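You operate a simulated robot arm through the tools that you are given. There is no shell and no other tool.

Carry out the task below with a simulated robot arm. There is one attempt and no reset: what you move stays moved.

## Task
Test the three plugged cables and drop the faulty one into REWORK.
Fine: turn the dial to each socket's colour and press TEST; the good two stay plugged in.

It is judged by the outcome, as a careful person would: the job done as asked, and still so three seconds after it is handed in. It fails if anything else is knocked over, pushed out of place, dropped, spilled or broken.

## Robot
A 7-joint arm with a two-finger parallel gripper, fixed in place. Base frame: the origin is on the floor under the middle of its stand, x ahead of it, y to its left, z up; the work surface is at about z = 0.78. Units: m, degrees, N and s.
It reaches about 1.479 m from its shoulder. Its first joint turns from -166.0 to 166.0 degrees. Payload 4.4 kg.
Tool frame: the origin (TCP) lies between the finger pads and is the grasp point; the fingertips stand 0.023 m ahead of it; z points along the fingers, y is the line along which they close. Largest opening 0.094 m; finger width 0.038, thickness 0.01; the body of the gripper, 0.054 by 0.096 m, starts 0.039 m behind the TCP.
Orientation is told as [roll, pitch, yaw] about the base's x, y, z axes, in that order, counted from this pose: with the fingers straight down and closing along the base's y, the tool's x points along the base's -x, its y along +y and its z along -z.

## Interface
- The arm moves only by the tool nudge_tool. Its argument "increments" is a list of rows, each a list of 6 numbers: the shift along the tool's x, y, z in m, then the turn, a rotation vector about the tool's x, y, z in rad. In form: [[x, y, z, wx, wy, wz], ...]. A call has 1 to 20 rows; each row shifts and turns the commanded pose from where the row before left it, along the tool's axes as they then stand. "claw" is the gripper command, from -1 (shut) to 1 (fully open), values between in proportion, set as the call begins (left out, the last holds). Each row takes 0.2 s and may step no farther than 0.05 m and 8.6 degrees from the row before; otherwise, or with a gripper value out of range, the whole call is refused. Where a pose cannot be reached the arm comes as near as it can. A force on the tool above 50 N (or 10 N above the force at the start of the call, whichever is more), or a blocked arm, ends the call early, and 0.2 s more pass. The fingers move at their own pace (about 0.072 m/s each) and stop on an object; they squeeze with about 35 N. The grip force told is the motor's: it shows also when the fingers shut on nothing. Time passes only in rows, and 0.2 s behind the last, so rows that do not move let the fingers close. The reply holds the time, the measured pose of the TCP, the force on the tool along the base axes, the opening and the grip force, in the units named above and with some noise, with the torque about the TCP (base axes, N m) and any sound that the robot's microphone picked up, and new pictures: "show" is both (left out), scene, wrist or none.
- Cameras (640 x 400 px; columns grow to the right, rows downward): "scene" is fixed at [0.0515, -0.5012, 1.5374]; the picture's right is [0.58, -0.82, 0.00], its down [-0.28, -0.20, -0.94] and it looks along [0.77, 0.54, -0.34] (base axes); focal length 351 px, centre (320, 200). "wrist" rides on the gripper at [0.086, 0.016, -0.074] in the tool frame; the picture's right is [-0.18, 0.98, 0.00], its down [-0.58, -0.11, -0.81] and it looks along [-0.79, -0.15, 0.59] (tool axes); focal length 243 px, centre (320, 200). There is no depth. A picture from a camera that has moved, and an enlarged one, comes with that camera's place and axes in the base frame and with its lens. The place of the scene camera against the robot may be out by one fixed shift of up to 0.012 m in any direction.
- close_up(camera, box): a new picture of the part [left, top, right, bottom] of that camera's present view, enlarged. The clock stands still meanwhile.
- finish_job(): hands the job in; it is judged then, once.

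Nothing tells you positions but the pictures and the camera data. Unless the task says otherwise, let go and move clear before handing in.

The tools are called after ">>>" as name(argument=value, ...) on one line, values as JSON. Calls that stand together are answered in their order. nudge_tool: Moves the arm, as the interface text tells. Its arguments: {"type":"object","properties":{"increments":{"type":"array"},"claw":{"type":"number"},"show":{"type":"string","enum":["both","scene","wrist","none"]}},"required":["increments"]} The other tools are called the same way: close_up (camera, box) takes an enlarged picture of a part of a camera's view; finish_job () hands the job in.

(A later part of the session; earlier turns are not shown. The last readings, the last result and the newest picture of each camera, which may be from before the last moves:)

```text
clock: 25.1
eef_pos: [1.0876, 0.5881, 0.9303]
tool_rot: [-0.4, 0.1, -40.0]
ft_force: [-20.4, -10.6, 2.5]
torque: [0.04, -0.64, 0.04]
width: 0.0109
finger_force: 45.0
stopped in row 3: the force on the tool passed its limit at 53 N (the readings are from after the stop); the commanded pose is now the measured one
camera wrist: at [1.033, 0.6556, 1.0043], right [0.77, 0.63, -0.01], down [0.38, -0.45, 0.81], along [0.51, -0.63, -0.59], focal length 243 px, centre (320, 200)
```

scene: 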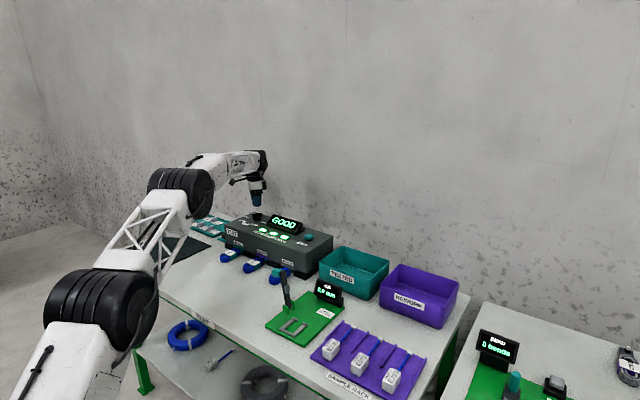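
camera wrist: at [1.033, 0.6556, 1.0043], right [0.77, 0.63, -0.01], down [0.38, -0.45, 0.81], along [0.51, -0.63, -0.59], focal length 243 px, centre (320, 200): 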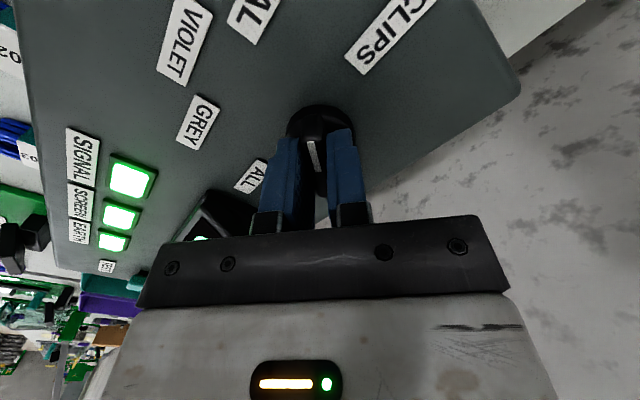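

Gripped again. I'll relieve the side load slightly and turn 40° toward VIOLET.

>>> nudge_tool(increments=[[0.0004, -0.001, 0, 0, 0, 0], [0, 0, 0, 0, 0, -0.0997], [0, 0, 0, 0, 0, -0.0997], [0, 0, 0, 0, 0, -0.0997], [0, 0, 0, 0, 0, -0.0997], [0, 0, 0, 0, 0, -0.0997], [0, 0, 0, 0, 0, -0.0997], [0, 0, 0, 0, 0, -0.0997]], show="wrist")

```text
clock: 26.4
eef_pos: [1.088, 0.5878, 0.929]
tool_rot: [-0.2, 0.2, -17.3]
ft_force: [9.8, 9.1, -6.4]
torque: [0.68, -0.04, 0.01]
width: 0.0109
finger_force: 44.2
stopped in row 6: the force on the tool passed its limit at 52 N (the readings are from after the stop); the commanded pose is now the measured one
camera wrist: at [1.0108, 0.6288, 1.0045], right [0.47, 0.88, 0.0], down [0.53, -0.28, 0.81], along [0.71, -0.38, -0.59], focal length 243 px, centre (320, 200)
```

wrist: 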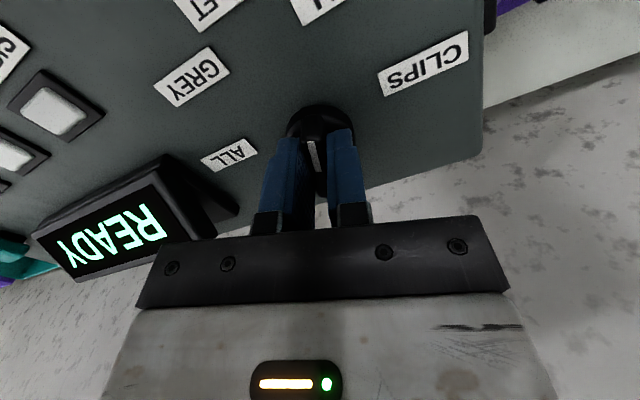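

Display reset to READY as the dial moved. I'll continue the remaining 17° to VIOLET.

>>> nudge_tool(increments=[[0, 0, 0, 0, 0, -0.0755], [0, 0, 0, 0, 0, -0.0755], [0, 0, 0, 0, 0, -0.0755], [0, 0, 0, 0, 0, -0.0755]], show="wrist")

```text
clock: 27.4
eef_pos: [1.0869, 0.5884, 0.9298]
tool_rot: [-0.1, 0.3, -0.1]
ft_force: [4.6, 7.7, -8.1]
torque: [0.41, 0.62, 0.02]
width: 0.0111
finger_force: 45.1
camera wrist: at [1.0022, 0.6039, 1.0047], right [0.18, 0.98, 0.0], down [0.59, -0.11, 0.8], along [0.79, -0.15, -0.6], focal length 243 px, centre (320, 200)
```

wrist: 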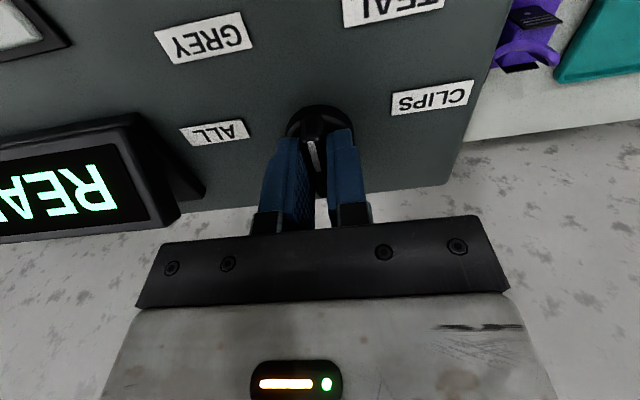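

Dial is now at VIOLET (0°). I'll release and lift, then look.

>>> nudge_tool(increments=[[0, 0, 0, 0, 0, 0], [0, 0, 0, 0, 0, 0], [0, 0, -0.03, 0, 0, 0], [0, 0, -0.04, 0, 0, 0], [0, 0, -0.04, 0, 0, 0], [0, 0, -0.04, 0, 0, 0], [0, 0, 0, 0, 0, 0]], claw=0.2, show="both")

>>> close_up(camera="wrist", box=[220, 0, 420, 130])

>>> close_up(camera="scene", box=[230, 190, 330, 250])

```text
clock: 29.0
eef_pos: [1.0883, 0.5878, 1.0812]
tool_rot: [-0.1, 0.1, 0.0]
ft_force: [-0.3, -0.1, 0.2]
torque: [0.0, -0.02, 0.01]
width: 0.0564
finger_force: 0.0
camera wrist: at [1.0036, 0.6035, 1.1554], right [0.18, 0.98, 0.0], down [0.58, -0.11, 0.8], along [0.79, -0.15, -0.59], focal length 243 px, centre (320, 200)
```

scene: 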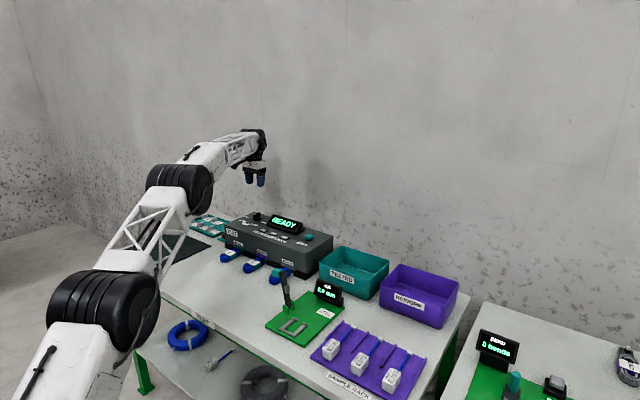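
wrist: 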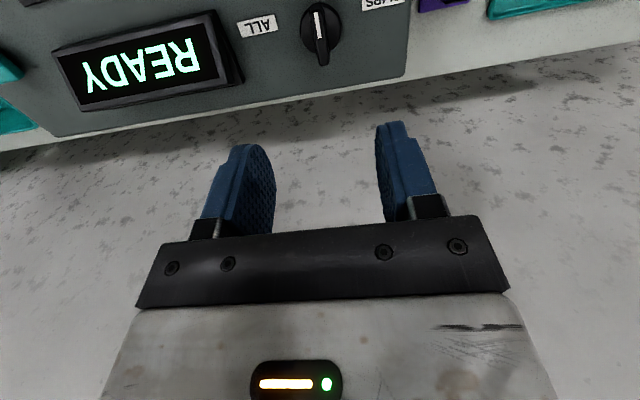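

```text
3.08 times, centred on (320, 65) of wrist
camera zoom: at [1.0036, 0.6035, 1.1554], right [0.18, 0.98, 0.0], down [0.58, -0.11, 0.8], along [0.79, -0.15, -0.59], focal length 746 px, centre (320, 615)
```

zoom: 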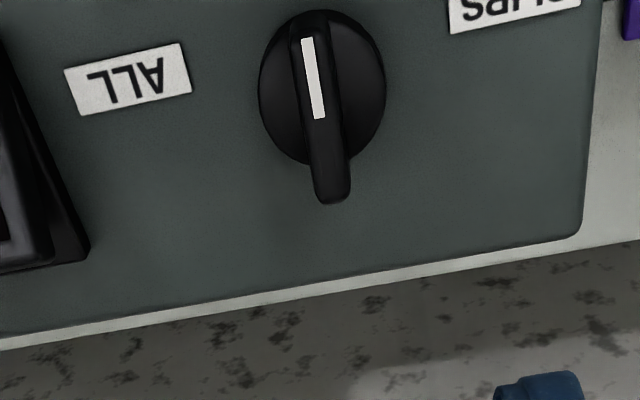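

```text
6.40 times, centred on (280, 220) of scene
camera zoom: at [0.0515, -0.5012, 1.5374], right [0.58, -0.82, 0.0], down [-0.28, -0.2, -0.94], along [0.77, 0.54, -0.34], focal length 2244 px, centre (576, 72)
```

zoom: 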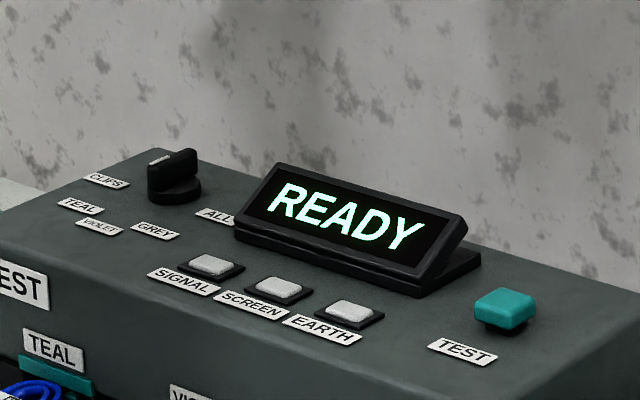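

The dial points at VIOLET. Now to the TEST button with fingers closed, and press.

>>> nudge_tool(increments=[[0.0047, -0.0398, 0, 0, 0, 0], [0.0047, -0.0398, 0, 0, 0, 0], [0.0047, -0.0398, 0, 0, 0, 0], [0.0047, -0.0398, 0, 0, 0, 0], [0.0047, -0.0398, 0, 0, 0, 0], [0.0047, -0.0398, 0, 0, 0, 0], [0.0047, -0.0398, 0, 0, 0, 0], [0.0047, -0.0398, 0, 0, 0, 0], [0, 0, 0.04, 0, 0, 0], [0, 0, 0.04, 0, 0, 0], [0, 0, 0, 0, 0, 0]], claw=-1, show="wrist")

```text
clock: 31.4
eef_pos: [1.0493, 0.2699, 1.0035]
tool_rot: [-0.1, 0.2, -0.2]
ft_force: [-0.4, 0.4, -0.4]
torque: [-0.01, -0.02, -0.02]
width: 0.0
finger_force: 34.7
camera wrist: at [0.9633, 0.2862, 1.0779], right [0.18, 0.98, 0.0], down [0.58, -0.11, 0.8], along [0.79, -0.15, -0.59], focal length 243 px, centre (320, 200)
```

wrist: 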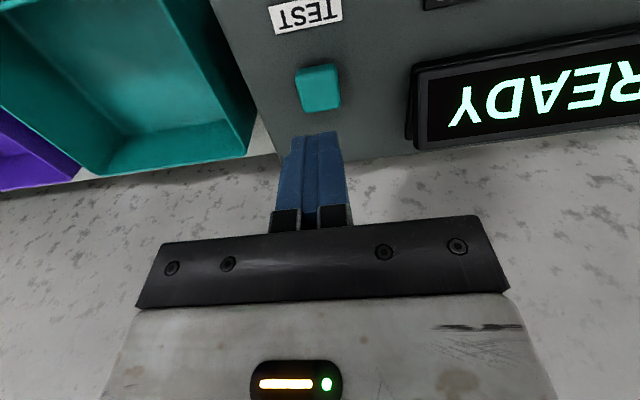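

The finger is lined up with TEST as before. I'll press down to the same depth that clicked last time.

>>> nudge_tool(increments=[[-0.001, -0.001, 0.03, 0, 0, 0], [0, 0, 0.03, 0, 0, 0], [0, 0, 0.005, 0, 0, 0], [0, 0, 0.004, 0, 0, 0], [0, 0, 0.003, 0, 0, 0]], show="scene")

>>> close_up(camera="scene", box=[230, 190, 330, 250])

```text
clock: 32.6
eef_pos: [1.0504, 0.2684, 0.9309]
tool_rot: [-0.2, 0.1, -0.2]
ft_force: [6.6, -0.8, 14.4]
torque: [-0.02, -0.21, 0.02]
width: 0.0
finger_force: 34.9
heard: click
```

scene: 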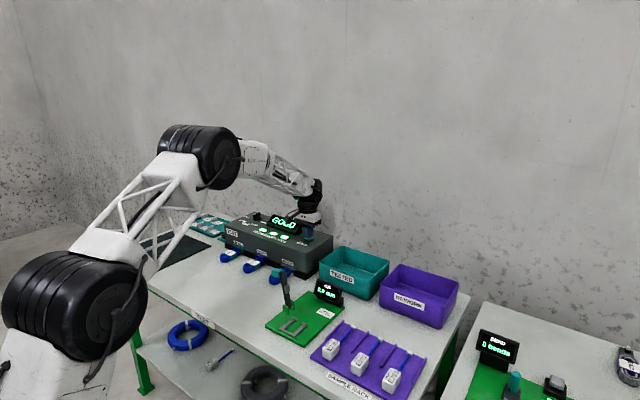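

```text
6.40 times, centred on (280, 220) of scene
camera zoom: at [0.0515, -0.5012, 1.5374], right [0.58, -0.82, 0.0], down [-0.28, -0.2, -0.94], along [0.77, 0.54, -0.34], focal length 2244 px, centre (576, 72)
```

zoom: 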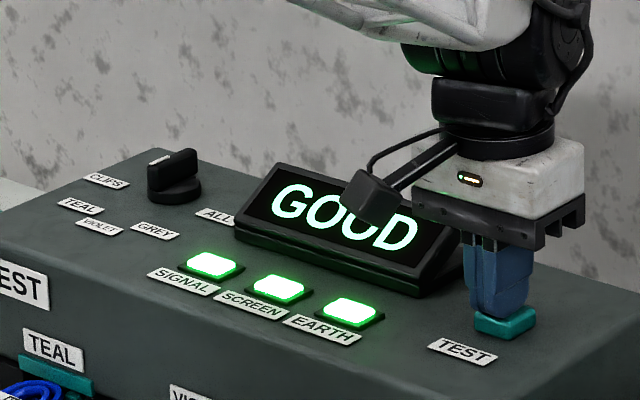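

VIOLET also tests GOOD. I'll raise and go back to the dial (bar at 0°) to set GREY.

>>> nudge_tool(increments=[[0, 0, -0.03, 0, 0, 0], [0, 0, -0.04, 0, 0, 0], [0, 0, -0.04, 0, 0, 0], [0, 0, -0.04, 0, 0, 0], [-0.0046, 0.0398, 0, 0, 0, 0], [-0.0046, 0.0398, 0, 0, 0, 0], [-0.0046, 0.0398, 0, 0, 0, 0], [-0.0046, 0.0398, 0, 0, 0, 0], [-0.0046, 0.0398, 0, 0, 0, 0], [-0.0046, 0.0398, 0, 0, 0, 0], [-0.0046, 0.0398, 0, 0, 0, 0], [-0.0046, 0.0398, 0, 0, 0, 0], [0, 0, 0.03, 0, 0, 0], [0, 0, 0.03, 0, 0, 0], [0, 0, 0.03, 0, 0, 0], [0, 0, 0, 0, 0, 0]], claw=0.2, show="both")

>>> close_up(camera="wrist", box=[180, 60, 460, 240])

```text
clock: 36.0
eef_pos: [1.0874, 0.5867, 0.988]
tool_rot: [-0.1, 0.2, 0.0]
ft_force: [-0.5, 0.4, 0.2]
torque: [0.03, -0.04, 0.0]
width: 0.0563
finger_force: 0.2
camera wrist: at [1.0005, 0.6031, 1.0621], right [0.18, 0.98, 0.0], down [0.58, -0.11, 0.8], along [0.79, -0.15, -0.59], focal length 243 px, centre (320, 200)
```

scene: 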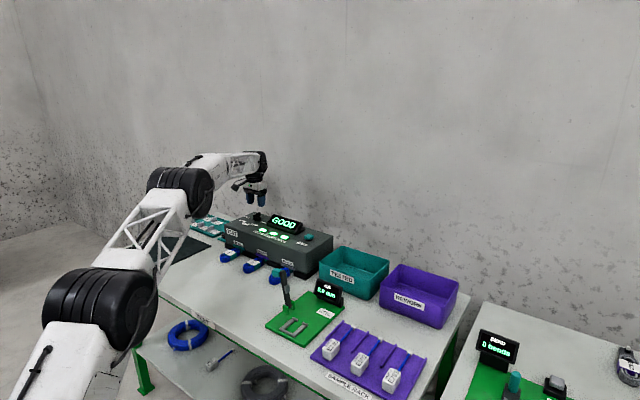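
wrist: 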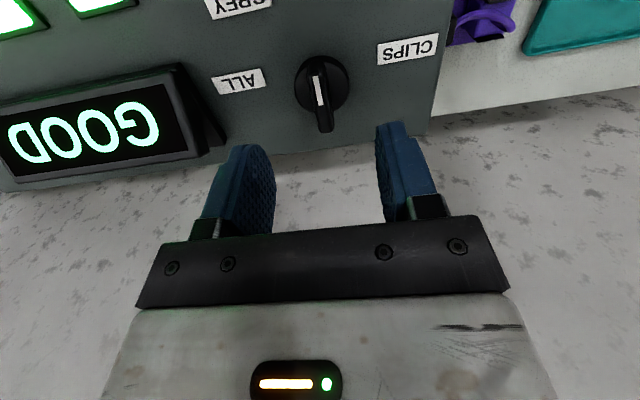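

```text
2.22 times, centred on (320, 150) of wrist
camera zoom: at [1.0005, 0.6031, 1.0621], right [0.18, 0.98, 0.0], down [0.58, -0.11, 0.8], along [0.79, -0.15, -0.59], focal length 539 px, centre (320, 311)
```

zoom: 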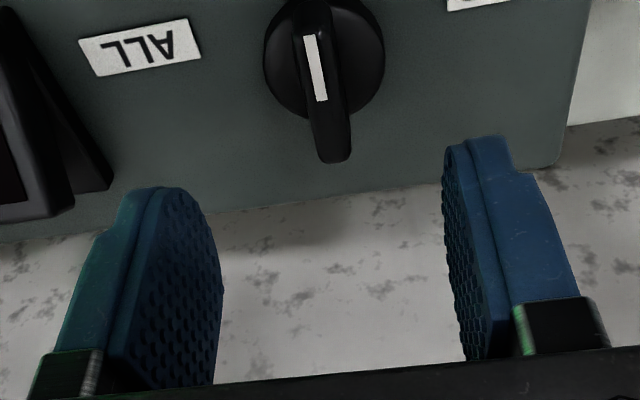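

Bar is centred between the fingers. I'll descend and grip.

>>> nudge_tool(increments=[[0, 0.0012, 0.02, 0, 0, 0], [0, 0, 0.02, 0, 0, 0], [0, 0, 0.0175, 0, 0, 0], [0, 0, 0, 0, 0, 0]], show="none")

>>> nudge_tool(increments=[[0, 0, 0, 0, 0, 0], [0, 0, 0, 0, 0, 0], [0, 0, 0, 0, 0, 0]], claw=-1, show="wrist")

```text
clock: 37.0
eef_pos: [1.0879, 0.586, 0.9285]
tool_rot: [0.0, 0.2, -0.1]
ft_force: [0.2, 0.3, -0.4]
torque: [0.01, -0.04, -0.02]
width: 0.0567
finger_force: 0.0
```

```text
clock: 37.8
eef_pos: [1.088, 0.588, 0.929]
tool_rot: [-0.2, 0.2, 0.0]
ft_force: [8.4, 23.0, -1.3]
torque: [0.47, -1.51, -0.01]
width: 0.0109
finger_force: 45.2
camera wrist: at [1.0017, 0.6038, 1.0037], right [0.18, 0.98, 0.0], down [0.58, -0.11, 0.8], along [0.79, -0.15, -0.59], focal length 243 px, centre (320, 200)
```

wrist: 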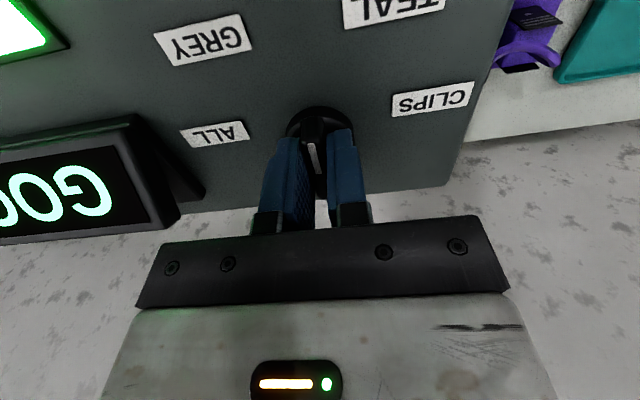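

Gripped; I'll ease 1 mm in +y and turn 40° toward GREY.

>>> nudge_tool(increments=[[-0.0003, 0.001, 0, 0, 0, 0], [0, 0, 0, 0, 0, -0.0997], [0, 0, 0, 0, 0, -0.0997], [0, 0, 0, 0, 0, -0.0997], [0, 0, 0, 0, 0, -0.0997], [0, 0, 0, 0, 0, -0.0997], [0, 0, 0, 0, 0, -0.0997], [0, 0, 0, 0, 0, -0.0997]], show="wrist")

```text
clock: 39.6
eef_pos: [1.0879, 0.5873, 0.9299]
tool_rot: [0.0, 0.5, 40.0]
ft_force: [-1.3, 8.6, -29.4]
torque: [-0.25, 0.04, -0.02]
width: 0.0109
finger_force: 44.6
camera wrist: at [1.0122, 0.5449, 1.0042], right [-0.49, 0.87, 0.0], down [0.52, 0.29, 0.8], along [0.7, 0.39, -0.6], focal length 243 px, centre (320, 200)
```

wrist: 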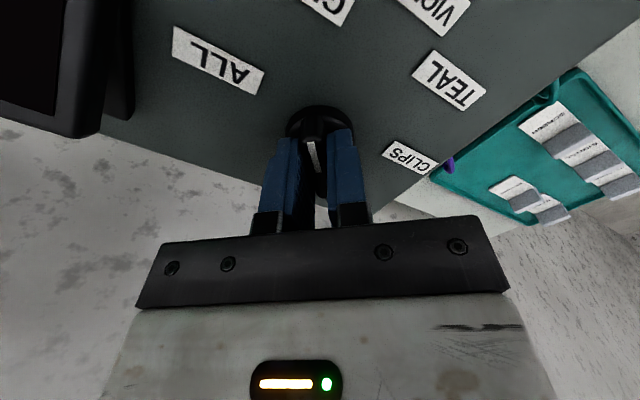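

Turned to +40° (GREY). I'll release and lift.

>>> nudge_tool(increments=[[0, 0, 0, 0, 0, 0], [0, 0, 0, 0, 0, 0], [0, 0, -0.03, 0, 0, 0], [0, 0, -0.04, 0, 0, 0], [0, 0, -0.04, 0, 0, 0], [0, 0, -0.04, 0, 0, 0], [0, 0, 0, 0, 0, 0]], claw=0.2, show="both")

>>> close_up(camera="wrist", box=[220, 0, 420, 130])

>>> close_up(camera="scene", box=[230, 190, 330, 250])

```text
clock: 41.2
eef_pos: [1.0921, 0.5907, 1.081]
tool_rot: [-0.1, 0.2, 39.9]
ft_force: [0.3, -0.3, 0.6]
torque: [0.0, 0.02, -0.01]
width: 0.0564
finger_force: 0.1
camera wrist: at [1.0161, 0.547, 1.156], right [-0.49, 0.87, 0.0], down [0.52, 0.29, 0.8], along [0.7, 0.39, -0.59], focal length 243 px, centre (320, 200)
```

scene: 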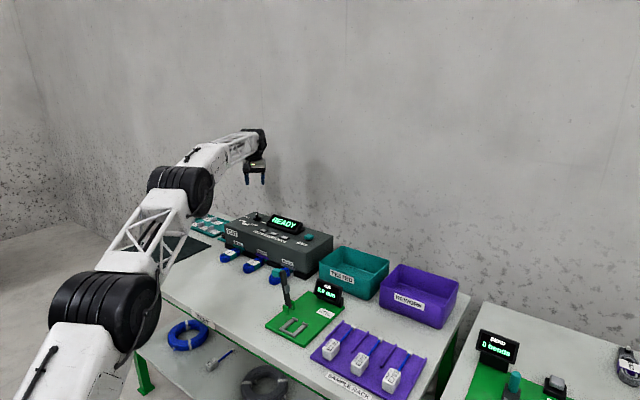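
wrist: 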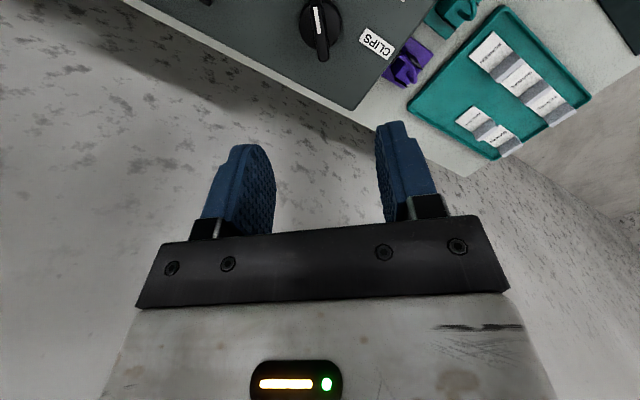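

```text
3.08 times, centred on (320, 65) of wrist
camera zoom: at [1.0161, 0.547, 1.156], right [-0.49, 0.87, 0.0], down [0.52, 0.29, 0.8], along [0.7, 0.39, -0.59], focal length 746 px, centre (320, 615)
```

zoom: 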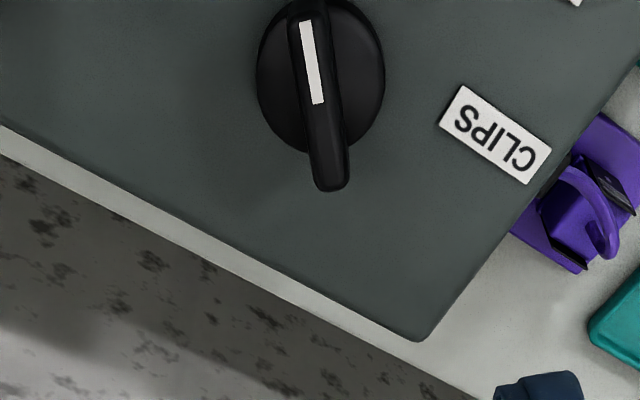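

```text
6.40 times, centred on (280, 220) of scene
camera zoom: at [0.0515, -0.5012, 1.5374], right [0.58, -0.82, 0.0], down [-0.28, -0.2, -0.94], along [0.77, 0.54, -0.34], focal length 2244 px, centre (576, 72)
```

zoom: 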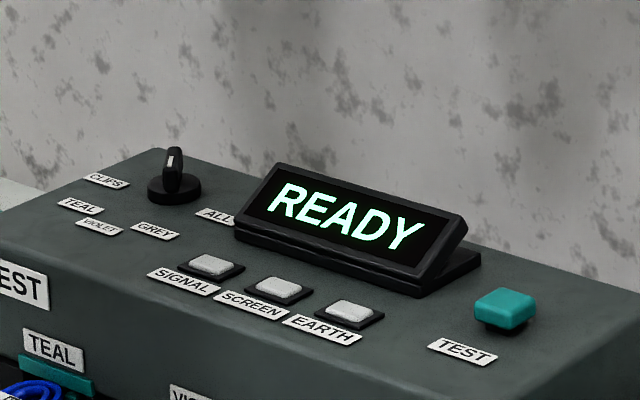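

Dial at GREY. I'll square the wrist and go to the TEST button.

>>> nudge_tool(increments=[[0, 0, 0, 0, 0, 0.1396], [0, 0, 0, 0, 0, 0.1396], [0, 0, 0, 0, 0, 0.1396], [0, 0, 0, 0, 0, 0.1396], [0, 0, 0, 0, 0, 0.1378], [0.0051, -0.0402, 0, 0, 0, 0], [0.0051, -0.0402, 0, 0, 0, 0], [0.0051, -0.0402, 0, 0, 0, 0], [0.0051, -0.0402, 0, 0, 0, 0], [0.0051, -0.0402, 0, 0, 0, 0], [0.0051, -0.0402, 0, 0, 0, 0], [0.0051, -0.0402, 0, 0, 0, 0], [0.0051, -0.0402, 0, 0, 0, 0], [0, 0, 0.04, 0, 0, 0], [0, 0, 0.04, 0, 0, 0], [0, 0, 0, 0, 0, 0]], claw=-1, show="wrist")

```text
clock: 44.6
eef_pos: [1.0497, 0.2668, 0.9974]
tool_rot: [-0.1, 0.2, 0.0]
ft_force: [0.0, -0.2, 0.5]
torque: [-0.01, 0.02, -0.03]
width: 0.0
finger_force: 35.2
camera wrist: at [0.9639, 0.2817, 1.0714], right [0.18, 0.98, 0.0], down [0.58, -0.11, 0.8], along [0.79, -0.15, -0.59], focal length 243 px, centre (320, 200)
```

wrist: 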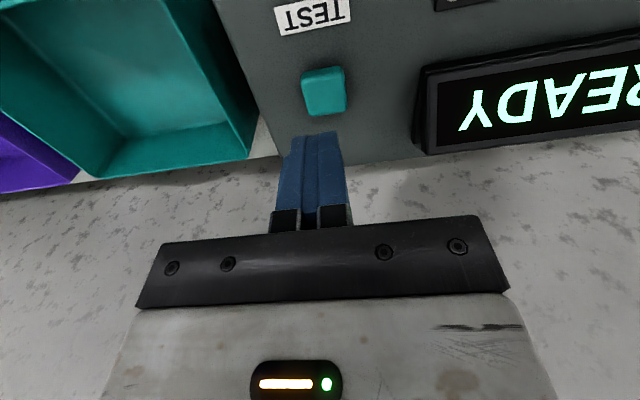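

Finger is about 2 mm off centre; I'll correct and press TEST.

>>> nudge_tool(increments=[[-0.0005, 0.0025, 0.03, 0, 0, 0], [0, 0, 0.025, 0, 0, 0], [0, 0, 0.004, 0, 0, 0], [0, 0, 0.004, 0, 0, 0], [0, 0, 0.003, 0, 0, 0]], show="scene")

>>> close_up(camera="scene", box=[230, 190, 330, 250])

```text
clock: 45.8
eef_pos: [1.0484, 0.2691, 0.9369]
tool_rot: [0.0, 0.2, 0.0]
ft_force: [0.1, -0.4, 1.1]
torque: [0.0, -0.01, -0.04]
width: 0.0
finger_force: 35.5
```

scene: 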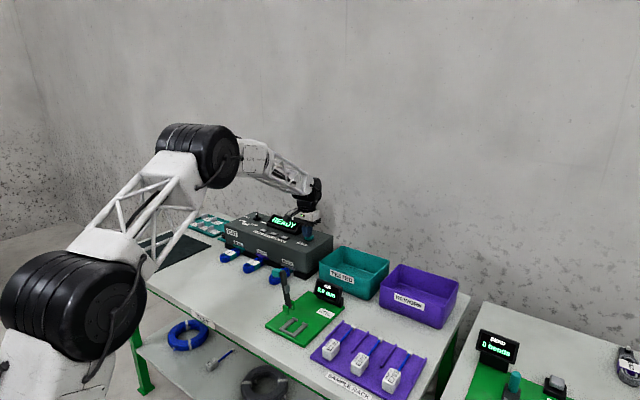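

```text
6.40 times, centred on (280, 220) of scene
camera zoom: at [0.0515, -0.5012, 1.5374], right [0.58, -0.82, 0.0], down [-0.28, -0.2, -0.94], along [0.77, 0.54, -0.34], focal length 2244 px, centre (576, 72)
```

zoom: 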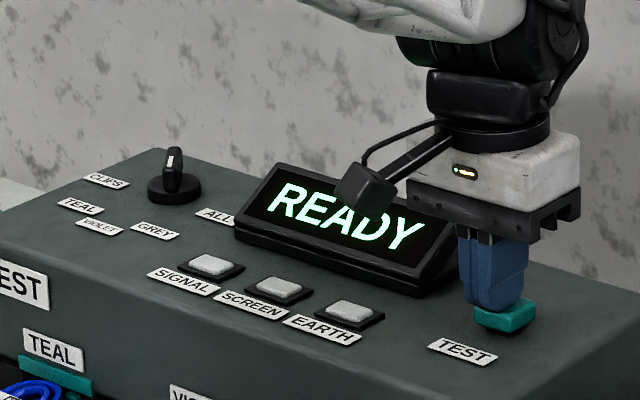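

Not pressed yet; 4–6 mm more is needed.

>>> nudge_tool(increments=[[0, 0, 0.003, 0, 0, 0], [0, 0, 0.003, 0, 0, 0]], show="scene")

>>> close_up(camera="scene", box=[230, 190, 330, 250])

```text
clock: 46.4
eef_pos: [1.0466, 0.2701, 0.9308]
tool_rot: [0.0, 0.2, 0.0]
ft_force: [-5.8, 0.4, 13.4]
torque: [0.05, 0.03, 0.0]
width: 0.0
finger_force: 34.9
heard: click
```

scene: 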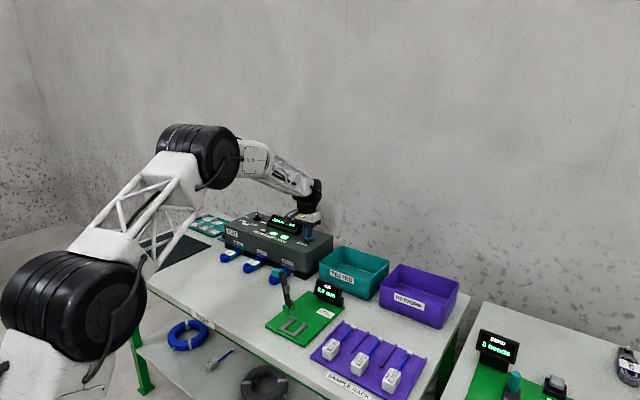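

```text
6.40 times, centred on (280, 220) of scene
camera zoom: at [0.0515, -0.5012, 1.5374], right [0.58, -0.82, 0.0], down [-0.28, -0.2, -0.94], along [0.77, 0.54, -0.34], focal length 2244 px, centre (576, 72)
```

zoom: 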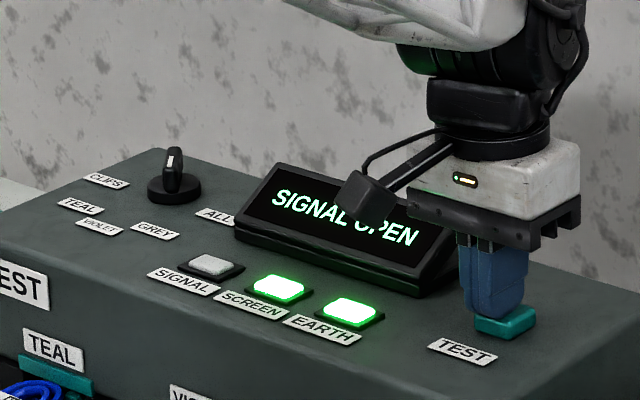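

GREY reads SIGNAL OPEN, so the grey cable (E203) is the faulty one. I'll raise, clear the tester and move back to view that cable from above.

>>> nudge_tool(increments=[[0, 0, -0.03, 0, 0, 0], [0, 0, -0.04, 0, 0, 0], [0, 0, -0.04, 0, 0, 0], [0, 0, -0.03, 0, 0, 0], [0.04, 0.005, 0, 0, 0, 0], [0.04, 0.005, 0, 0, 0, 0], [0.04, 0.005, 0, 0, 0, 0], [0.04, 0.005, 0, 0, 0, 0], [0.04, 0.005, 0, 0, 0, 0], [0.04, 0.005, 0, 0, 0, 0], [0, 0, 0, 0, 0, 0]], claw=0.5, show="both")

>>> close_up(camera="wrist", box=[220, 20, 420, 160])

>>> close_up(camera="scene", box=[250, 205, 330, 265])

```text
clock: 48.8
eef_pos: [0.808, 0.297, 1.0727]
tool_rot: [-0.1, 0.1, 0.0]
ft_force: [0.0, -0.5, 0.0]
torque: [-0.01, 0.01, 0.01]
width: 0.0704
finger_force: 0.1
camera wrist: at [0.7219, 0.313, 1.1473], right [0.18, 0.98, 0.0], down [0.58, -0.11, 0.8], along [0.79, -0.15, -0.59], focal length 243 px, centre (320, 200)
```

scene: 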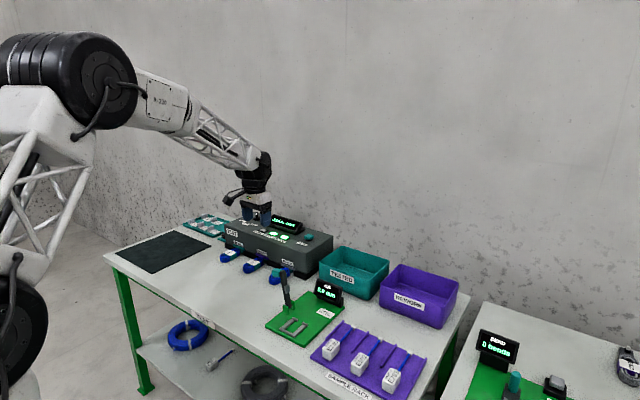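
wrist: 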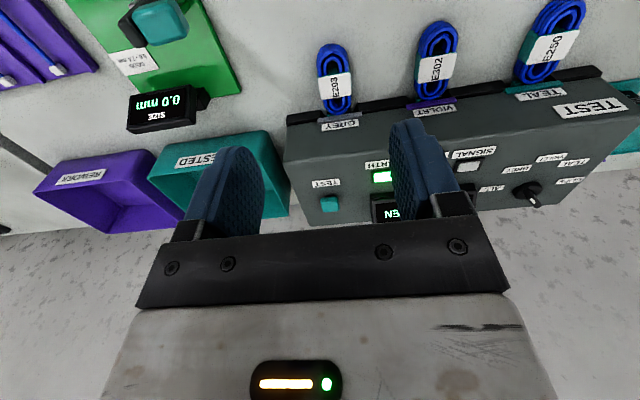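

```text
2.86 times, centred on (320, 90) of wrist
camera zoom: at [0.7219, 0.313, 1.1473], right [0.18, 0.98, 0.0], down [0.58, -0.11, 0.8], along [0.79, -0.15, -0.59], focal length 693 px, centre (320, 514)
```

zoom: 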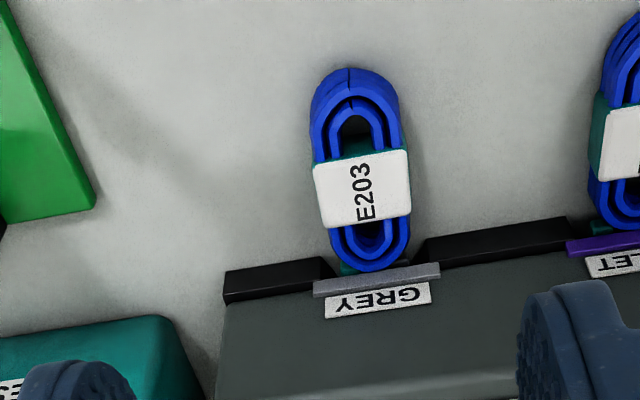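

```text
6.67 times, centred on (290, 235) of scene
camera zoom: at [0.0515, -0.5012, 1.5374], right [0.58, -0.82, 0.0], down [-0.28, -0.2, -0.94], along [0.77, 0.54, -0.34], focal length 2337 px, centre (520, -33)
```

zoom: 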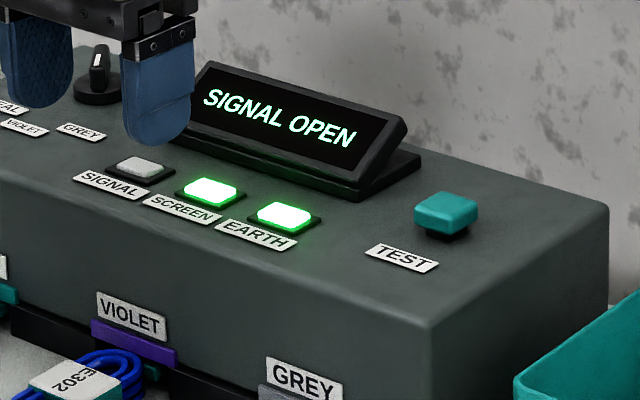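

E203's bundle runs along x with its tag centre at about (0.905, 0.301), roughly 45 mm wide and 30 mm tall. I'll open fully, move above it and descend part-way.

>>> nudge_tool(increments=[[-0.031, 0.0015, 0.0, 0, 0, 0], [-0.031, 0.0015, 0.02, 0, 0, 0], [-0.03, 0.0015, 0.03, 0, 0, 0], [0, 0, 0.04, 0, 0, 0], [0, 0, 0.04, 0, 0, 0], [0, 0, 0, 0, 0, 0]], claw=1, show="both")

>>> close_up(camera="wrist", box=[180, 0, 460, 180])

>>> close_up(camera="scene", box=[220, 200, 340, 300])

```text
clock: 50.2
eef_pos: [0.903, 0.3049, 0.9409]
tool_rot: [-0.2, 0.2, -0.1]
ft_force: [0.2, -0.3, -0.2]
torque: [0.01, 0.01, -0.01]
width: 0.0939
finger_force: 0.1
camera wrist: at [0.8173, 0.3221, 1.0152], right [0.18, 0.98, 0.0], down [0.58, -0.11, 0.8], along [0.79, -0.15, -0.59], focal length 243 px, centre (320, 200)
```

scene: 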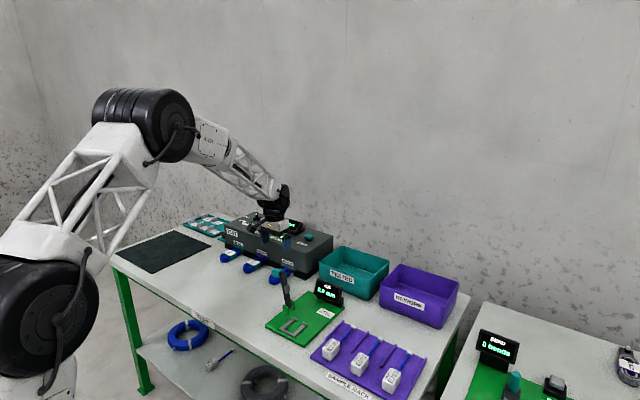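
wrist: 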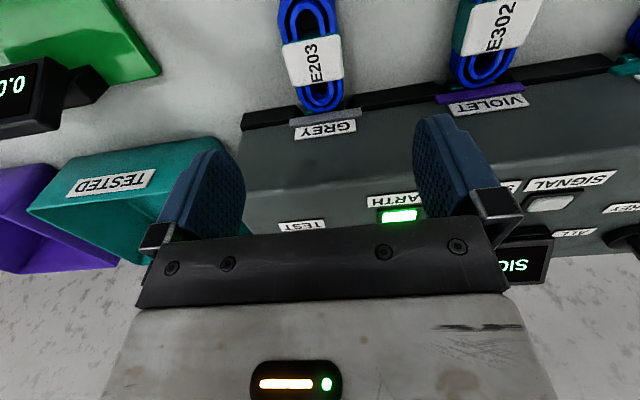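

```text
2.22 times, centred on (320, 90) of wrist
camera zoom: at [0.8173, 0.3221, 1.0152], right [0.18, 0.98, 0.0], down [0.58, -0.11, 0.8], along [0.79, -0.15, -0.59], focal length 539 px, centre (320, 444)
```

zoom: 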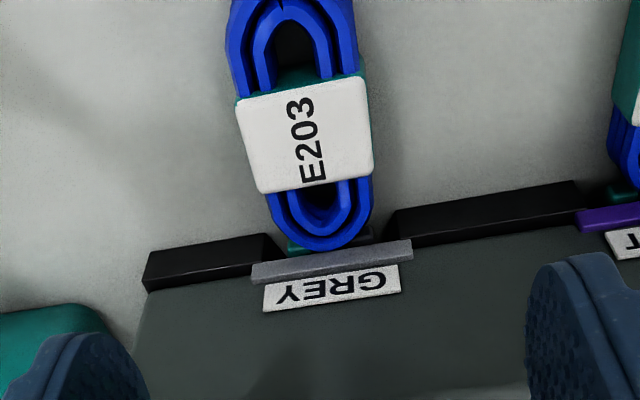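

```text
4.00 times, centred on (280, 250) of scene
camera zoom: at [0.0515, -0.5012, 1.5374], right [0.58, -0.82, 0.0], down [-0.28, -0.2, -0.94], along [0.77, 0.54, -0.34], focal length 1402 px, centre (480, 0)
```

zoom: 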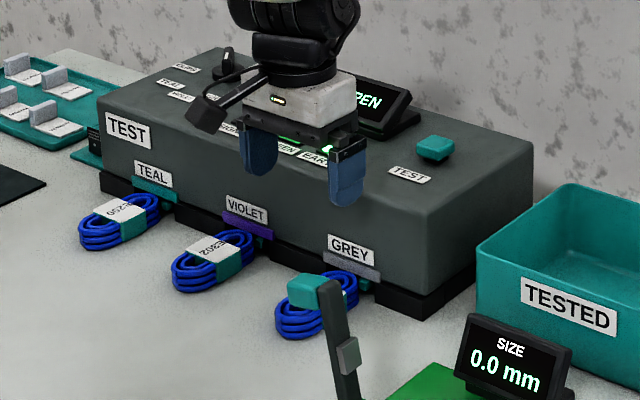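

The bundle is confirmed at (0.905, 0.301) with its top at 0.81. I'll descend over it in stages.

>>> nudge_tool(increments=[[0.003, -0.0045, 0.03, 0, 0, 0], [0, 0, 0.04, 0, 0, 0], [0, 0, 0.035, 0, 0, 0], [0, 0, 0, 0, 0, 0]], show="both")

>>> close_up(camera="wrist", box=[160, 40, 480, 240])

>>> close_up(camera="scene", box=[230, 220, 340, 300])

```text
clock: 51.2
eef_pos: [0.897, 0.3005, 0.8332]
tool_rot: [-0.1, 0.2, 0.0]
ft_force: [-0.7, -0.9, 0.4]
torque: [0.0, 0.0, -0.01]
width: 0.0941
finger_force: 0.0
camera wrist: at [0.8122, 0.317, 0.9083], right [0.18, 0.98, 0.0], down [0.58, -0.11, 0.8], along [0.79, -0.15, -0.59], focal length 243 px, centre (320, 200)
```

scene: 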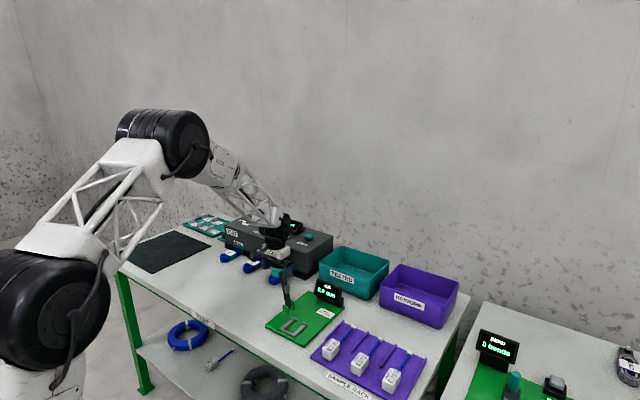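
wrist: 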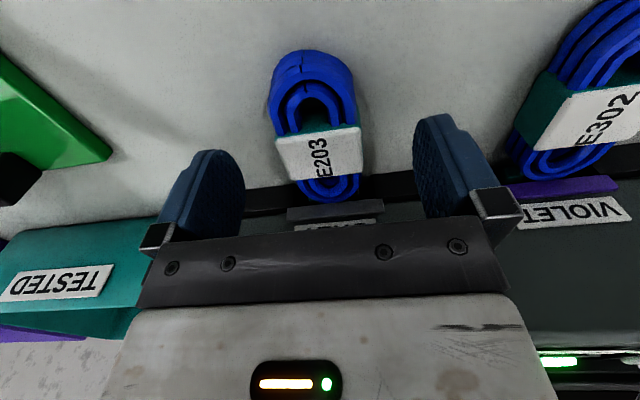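

```text
2.00 times, centred on (320, 140) of wrist
camera zoom: at [0.8122, 0.317, 0.9083], right [0.18, 0.98, 0.0], down [0.58, -0.11, 0.8], along [0.79, -0.15, -0.59], focal length 485 px, centre (320, 320)
```

zoom: 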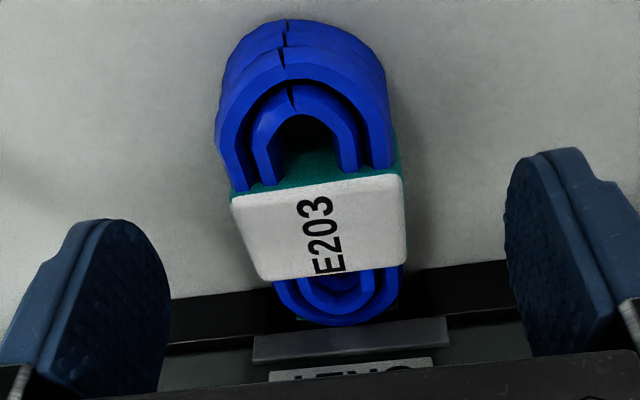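

```text
5.00 times, centred on (285, 260) of scene
camera zoom: at [0.0515, -0.5012, 1.5374], right [0.58, -0.82, 0.0], down [-0.28, -0.2, -0.94], along [0.77, 0.54, -0.34], focal length 1753 px, centre (495, -100)
```

zoom: 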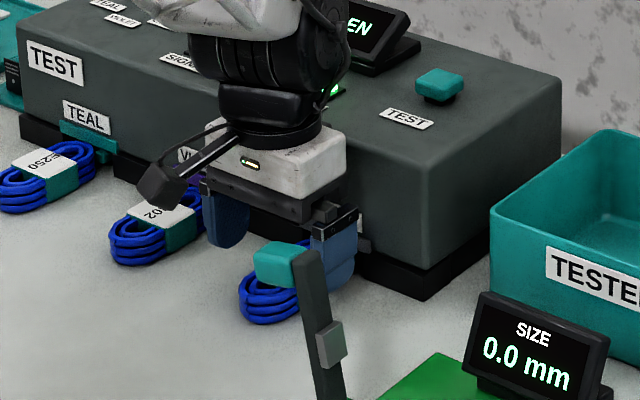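

Fingers straddle the bundle evenly. I'll lower the last 25 mm and close.

>>> nudge_tool(increments=[[0, -0.0005, 0.01, 0, 0, 0], [0, 0, 0.01, 0, 0, 0], [0, 0, 0.005, 0, 0, 0], [0, 0, 0, 0, 0, 0]], show="wrist")

```text
clock: 52.2
eef_pos: [0.8956, 0.2991, 0.8106]
tool_rot: [-0.2, 0.3, 0.0]
ft_force: [-0.4, 0.4, -0.6]
torque: [0.02, 0.01, 0.0]
width: 0.094
finger_force: 0.0
camera wrist: at [0.8106, 0.3159, 0.8844], right [0.18, 0.98, 0.0], down [0.58, -0.11, 0.8], along [0.79, -0.15, -0.59], focal length 243 px, centre (320, 200)
```

wrist: 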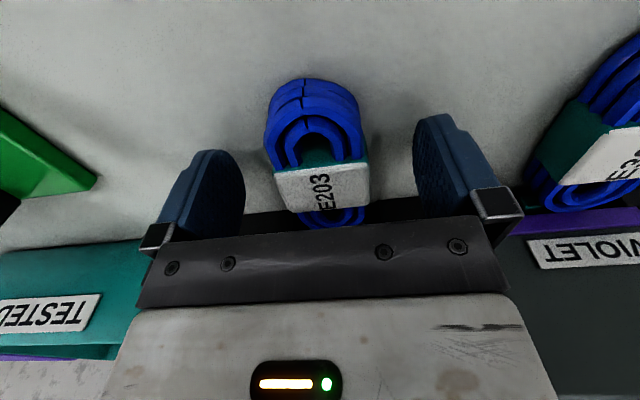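

Now close on the bundle.

>>> nudge_tool(increments=[[0, 0, 0.003, 0, 0, 0], [0, 0, 0, 0, 0, 0], [0, 0, 0, 0, 0, 0], [0, 0, 0, 0, 0, 0], [0, 0, 0, 0, 0, 0]], claw=-1, show="wrist")

```text
clock: 53.4
eef_pos: [0.8967, 0.2988, 0.8059]
tool_rot: [-0.1, 0.2, 0.0]
ft_force: [-0.3, -0.2, -0.1]
torque: [0.02, -0.01, 0.01]
width: 0.0454
finger_force: 35.0
camera wrist: at [0.8113, 0.3157, 0.8808], right [0.18, 0.98, 0.0], down [0.58, -0.11, 0.8], along [0.79, -0.15, -0.59], focal length 243 px, centre (320, 200)
```

wrist: 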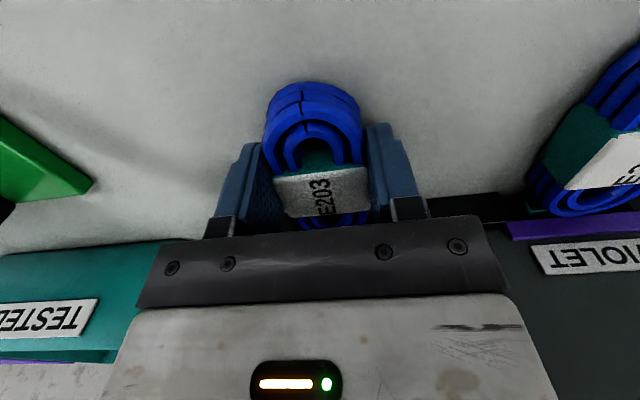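

The bundle is held (45 mm wide, low side force). I'll pull straight back (-x) in small steps to unplug.

>>> nudge_tool(increments=[[0.004, 0, 0, 0, 0, 0], [0.004, 0, 0, 0, 0, 0], [0.005, 0, 0, 0, 0, 0], [0.006, 0, 0, 0, 0, 0], [0.008, 0, 0, 0, 0, 0]], show="both")

>>> close_up(camera="scene", box=[230, 220, 340, 300])

```text
clock: 54.6
eef_pos: [0.8694, 0.2983, 0.8072]
tool_rot: [-0.2, 0.2, 0.1]
ft_force: [0.2, -0.1, 0.7]
torque: [0.03, 0.0, 0.0]
width: 0.0455
finger_force: 34.9
camera wrist: at [0.7838, 0.314, 0.8814], right [0.18, 0.98, 0.0], down [0.58, -0.11, 0.8], along [0.79, -0.15, -0.59], focal length 243 px, centre (320, 200)
```

scene: 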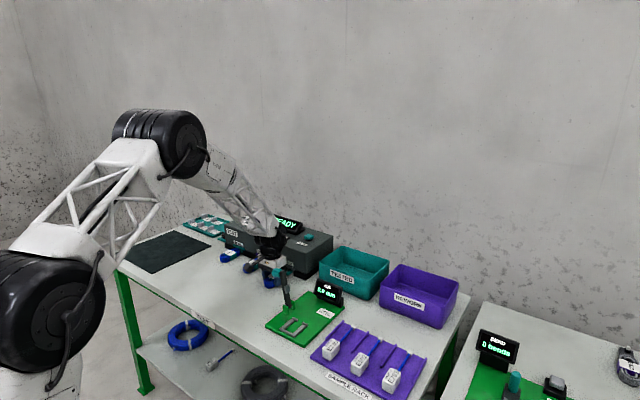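
wrist: 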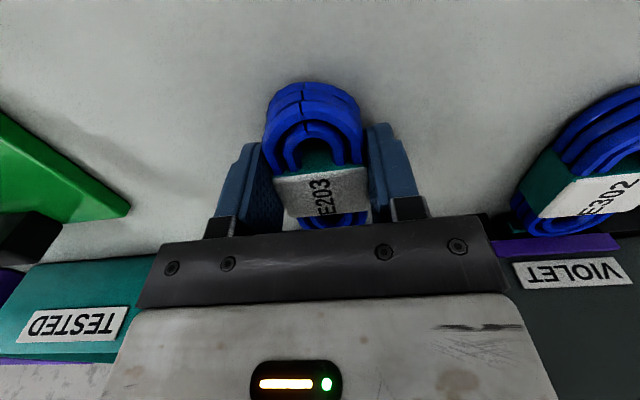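

```text
5.00 times, centred on (285, 260) of scene
camera zoom: at [0.0515, -0.5012, 1.5374], right [0.58, -0.82, 0.0], down [-0.28, -0.2, -0.94], along [0.77, 0.54, -0.34], focal length 1753 px, centre (495, -100)
```

zoom: 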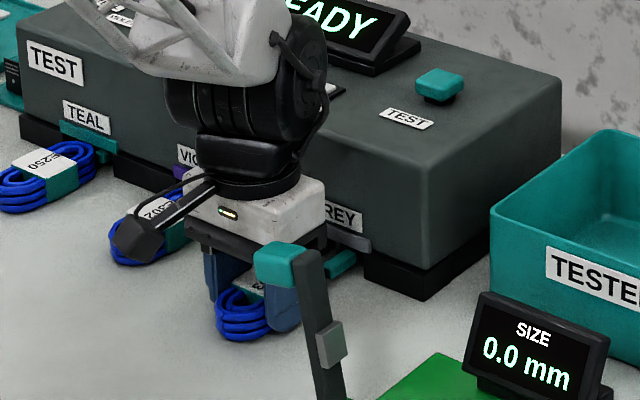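

The plug is out (tester shows READY again). I'll back off further to clear the socket, then lift.

>>> nudge_tool(increments=[[0.008, 0, 0, 0, 0, 0], [0.01, 0, 0, 0, 0, 0], [0.01, 0, 0, 0, 0, 0], [0.005, 0, -0.01, 0, 0, 0], [0, 0, -0.02, 0, 0, 0], [0, 0, -0.03, 0, 0, 0]], show="both")

>>> close_up(camera="scene", box=[210, 200, 340, 300])

```text
clock: 56.0
eef_pos: [0.8353, 0.2983, 0.8664]
tool_rot: [-0.1, 0.3, 0.1]
ft_force: [-0.2, -0.4, -1.6]
torque: [-0.02, -0.04, -0.02]
width: 0.0454
finger_force: 35.1
camera wrist: at [0.7501, 0.3146, 0.941], right [0.18, 0.98, 0.0], down [0.59, -0.11, 0.8], along [0.79, -0.15, -0.59], focal length 243 px, centre (320, 200)
```

scene: 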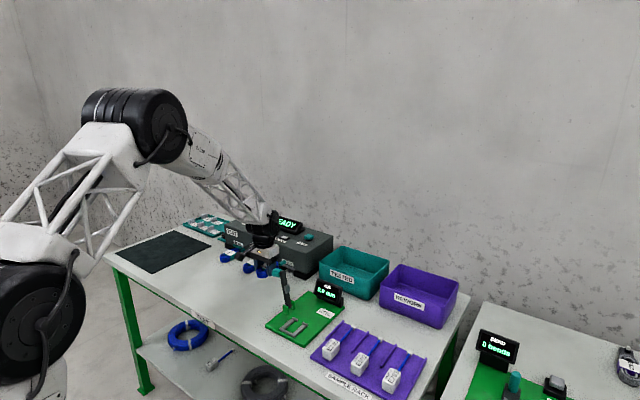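
wrist: 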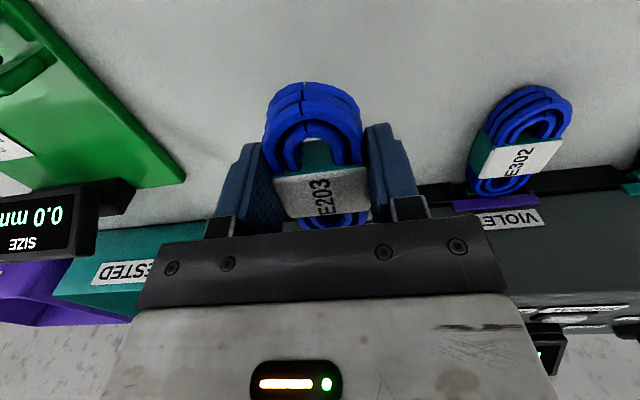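

```text
4.00 times, centred on (275, 250) of scene
camera zoom: at [0.0515, -0.5012, 1.5374], right [0.58, -0.82, 0.0], down [-0.28, -0.2, -0.94], along [0.77, 0.54, -0.34], focal length 1402 px, centre (500, 0)
```

zoom: 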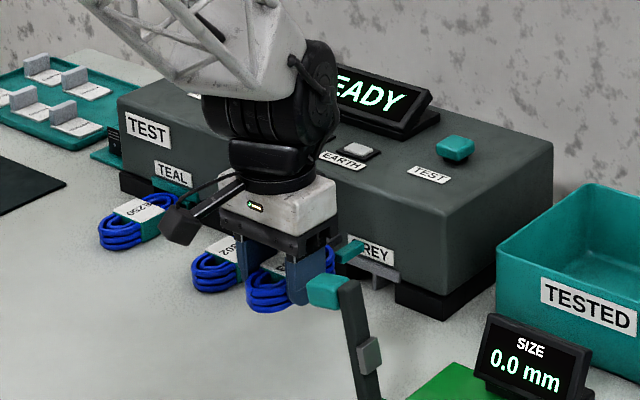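

Cable held, plug clear of the socket. I'll lift straight up to about z=1.07.

>>> nudge_tool(increments=[[0.005, 0, -0.04, 0, 0, 0], [0, 0, -0.04, 0, 0, 0], [0, 0, -0.04, 0, 0, 0], [0, 0, -0.04, 0, 0, 0], [0, 0, -0.05, 0, 0, 0], [0, 0, 0, 0, 0, 0]], show="both")

>>> close_up(camera="scene", box=[200, 180, 340, 300])

```text
clock: 57.4
eef_pos: [0.8286, 0.2972, 1.0812]
tool_rot: [0.0, 0.2, 0.1]
ft_force: [-1.2, -0.5, 0.0]
torque: [0.0, -0.01, -0.02]
width: 0.0453
finger_force: 34.8
camera wrist: at [0.7428, 0.3129, 1.1541], right [0.18, 0.98, 0.0], down [0.58, -0.11, 0.8], along [0.79, -0.15, -0.59], focal length 243 px, centre (320, 200)
```

scene: 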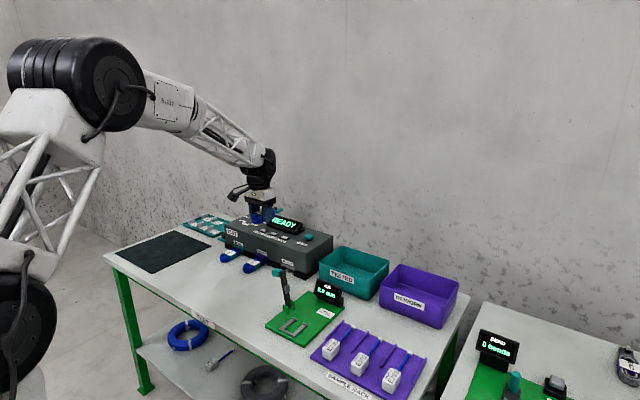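
wrist: 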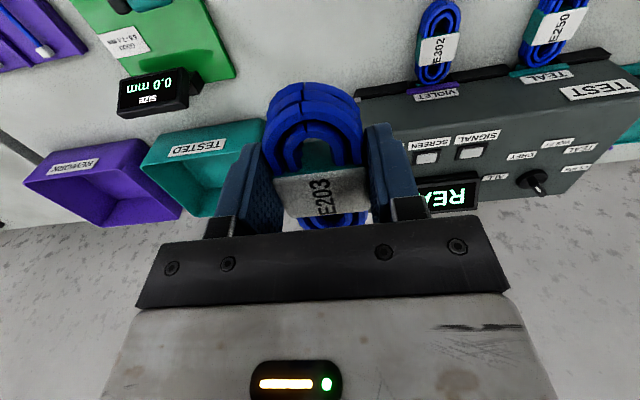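

```text
3.33 times, centred on (270, 240) of scene
camera zoom: at [0.0515, -0.5012, 1.5374], right [0.58, -0.82, 0.0], down [-0.28, -0.2, -0.94], along [0.77, 0.54, -0.34], focal length 1169 px, centre (487, 67)
```

zoom: 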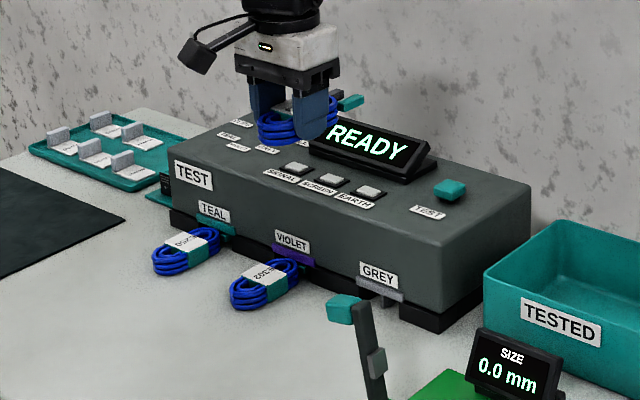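

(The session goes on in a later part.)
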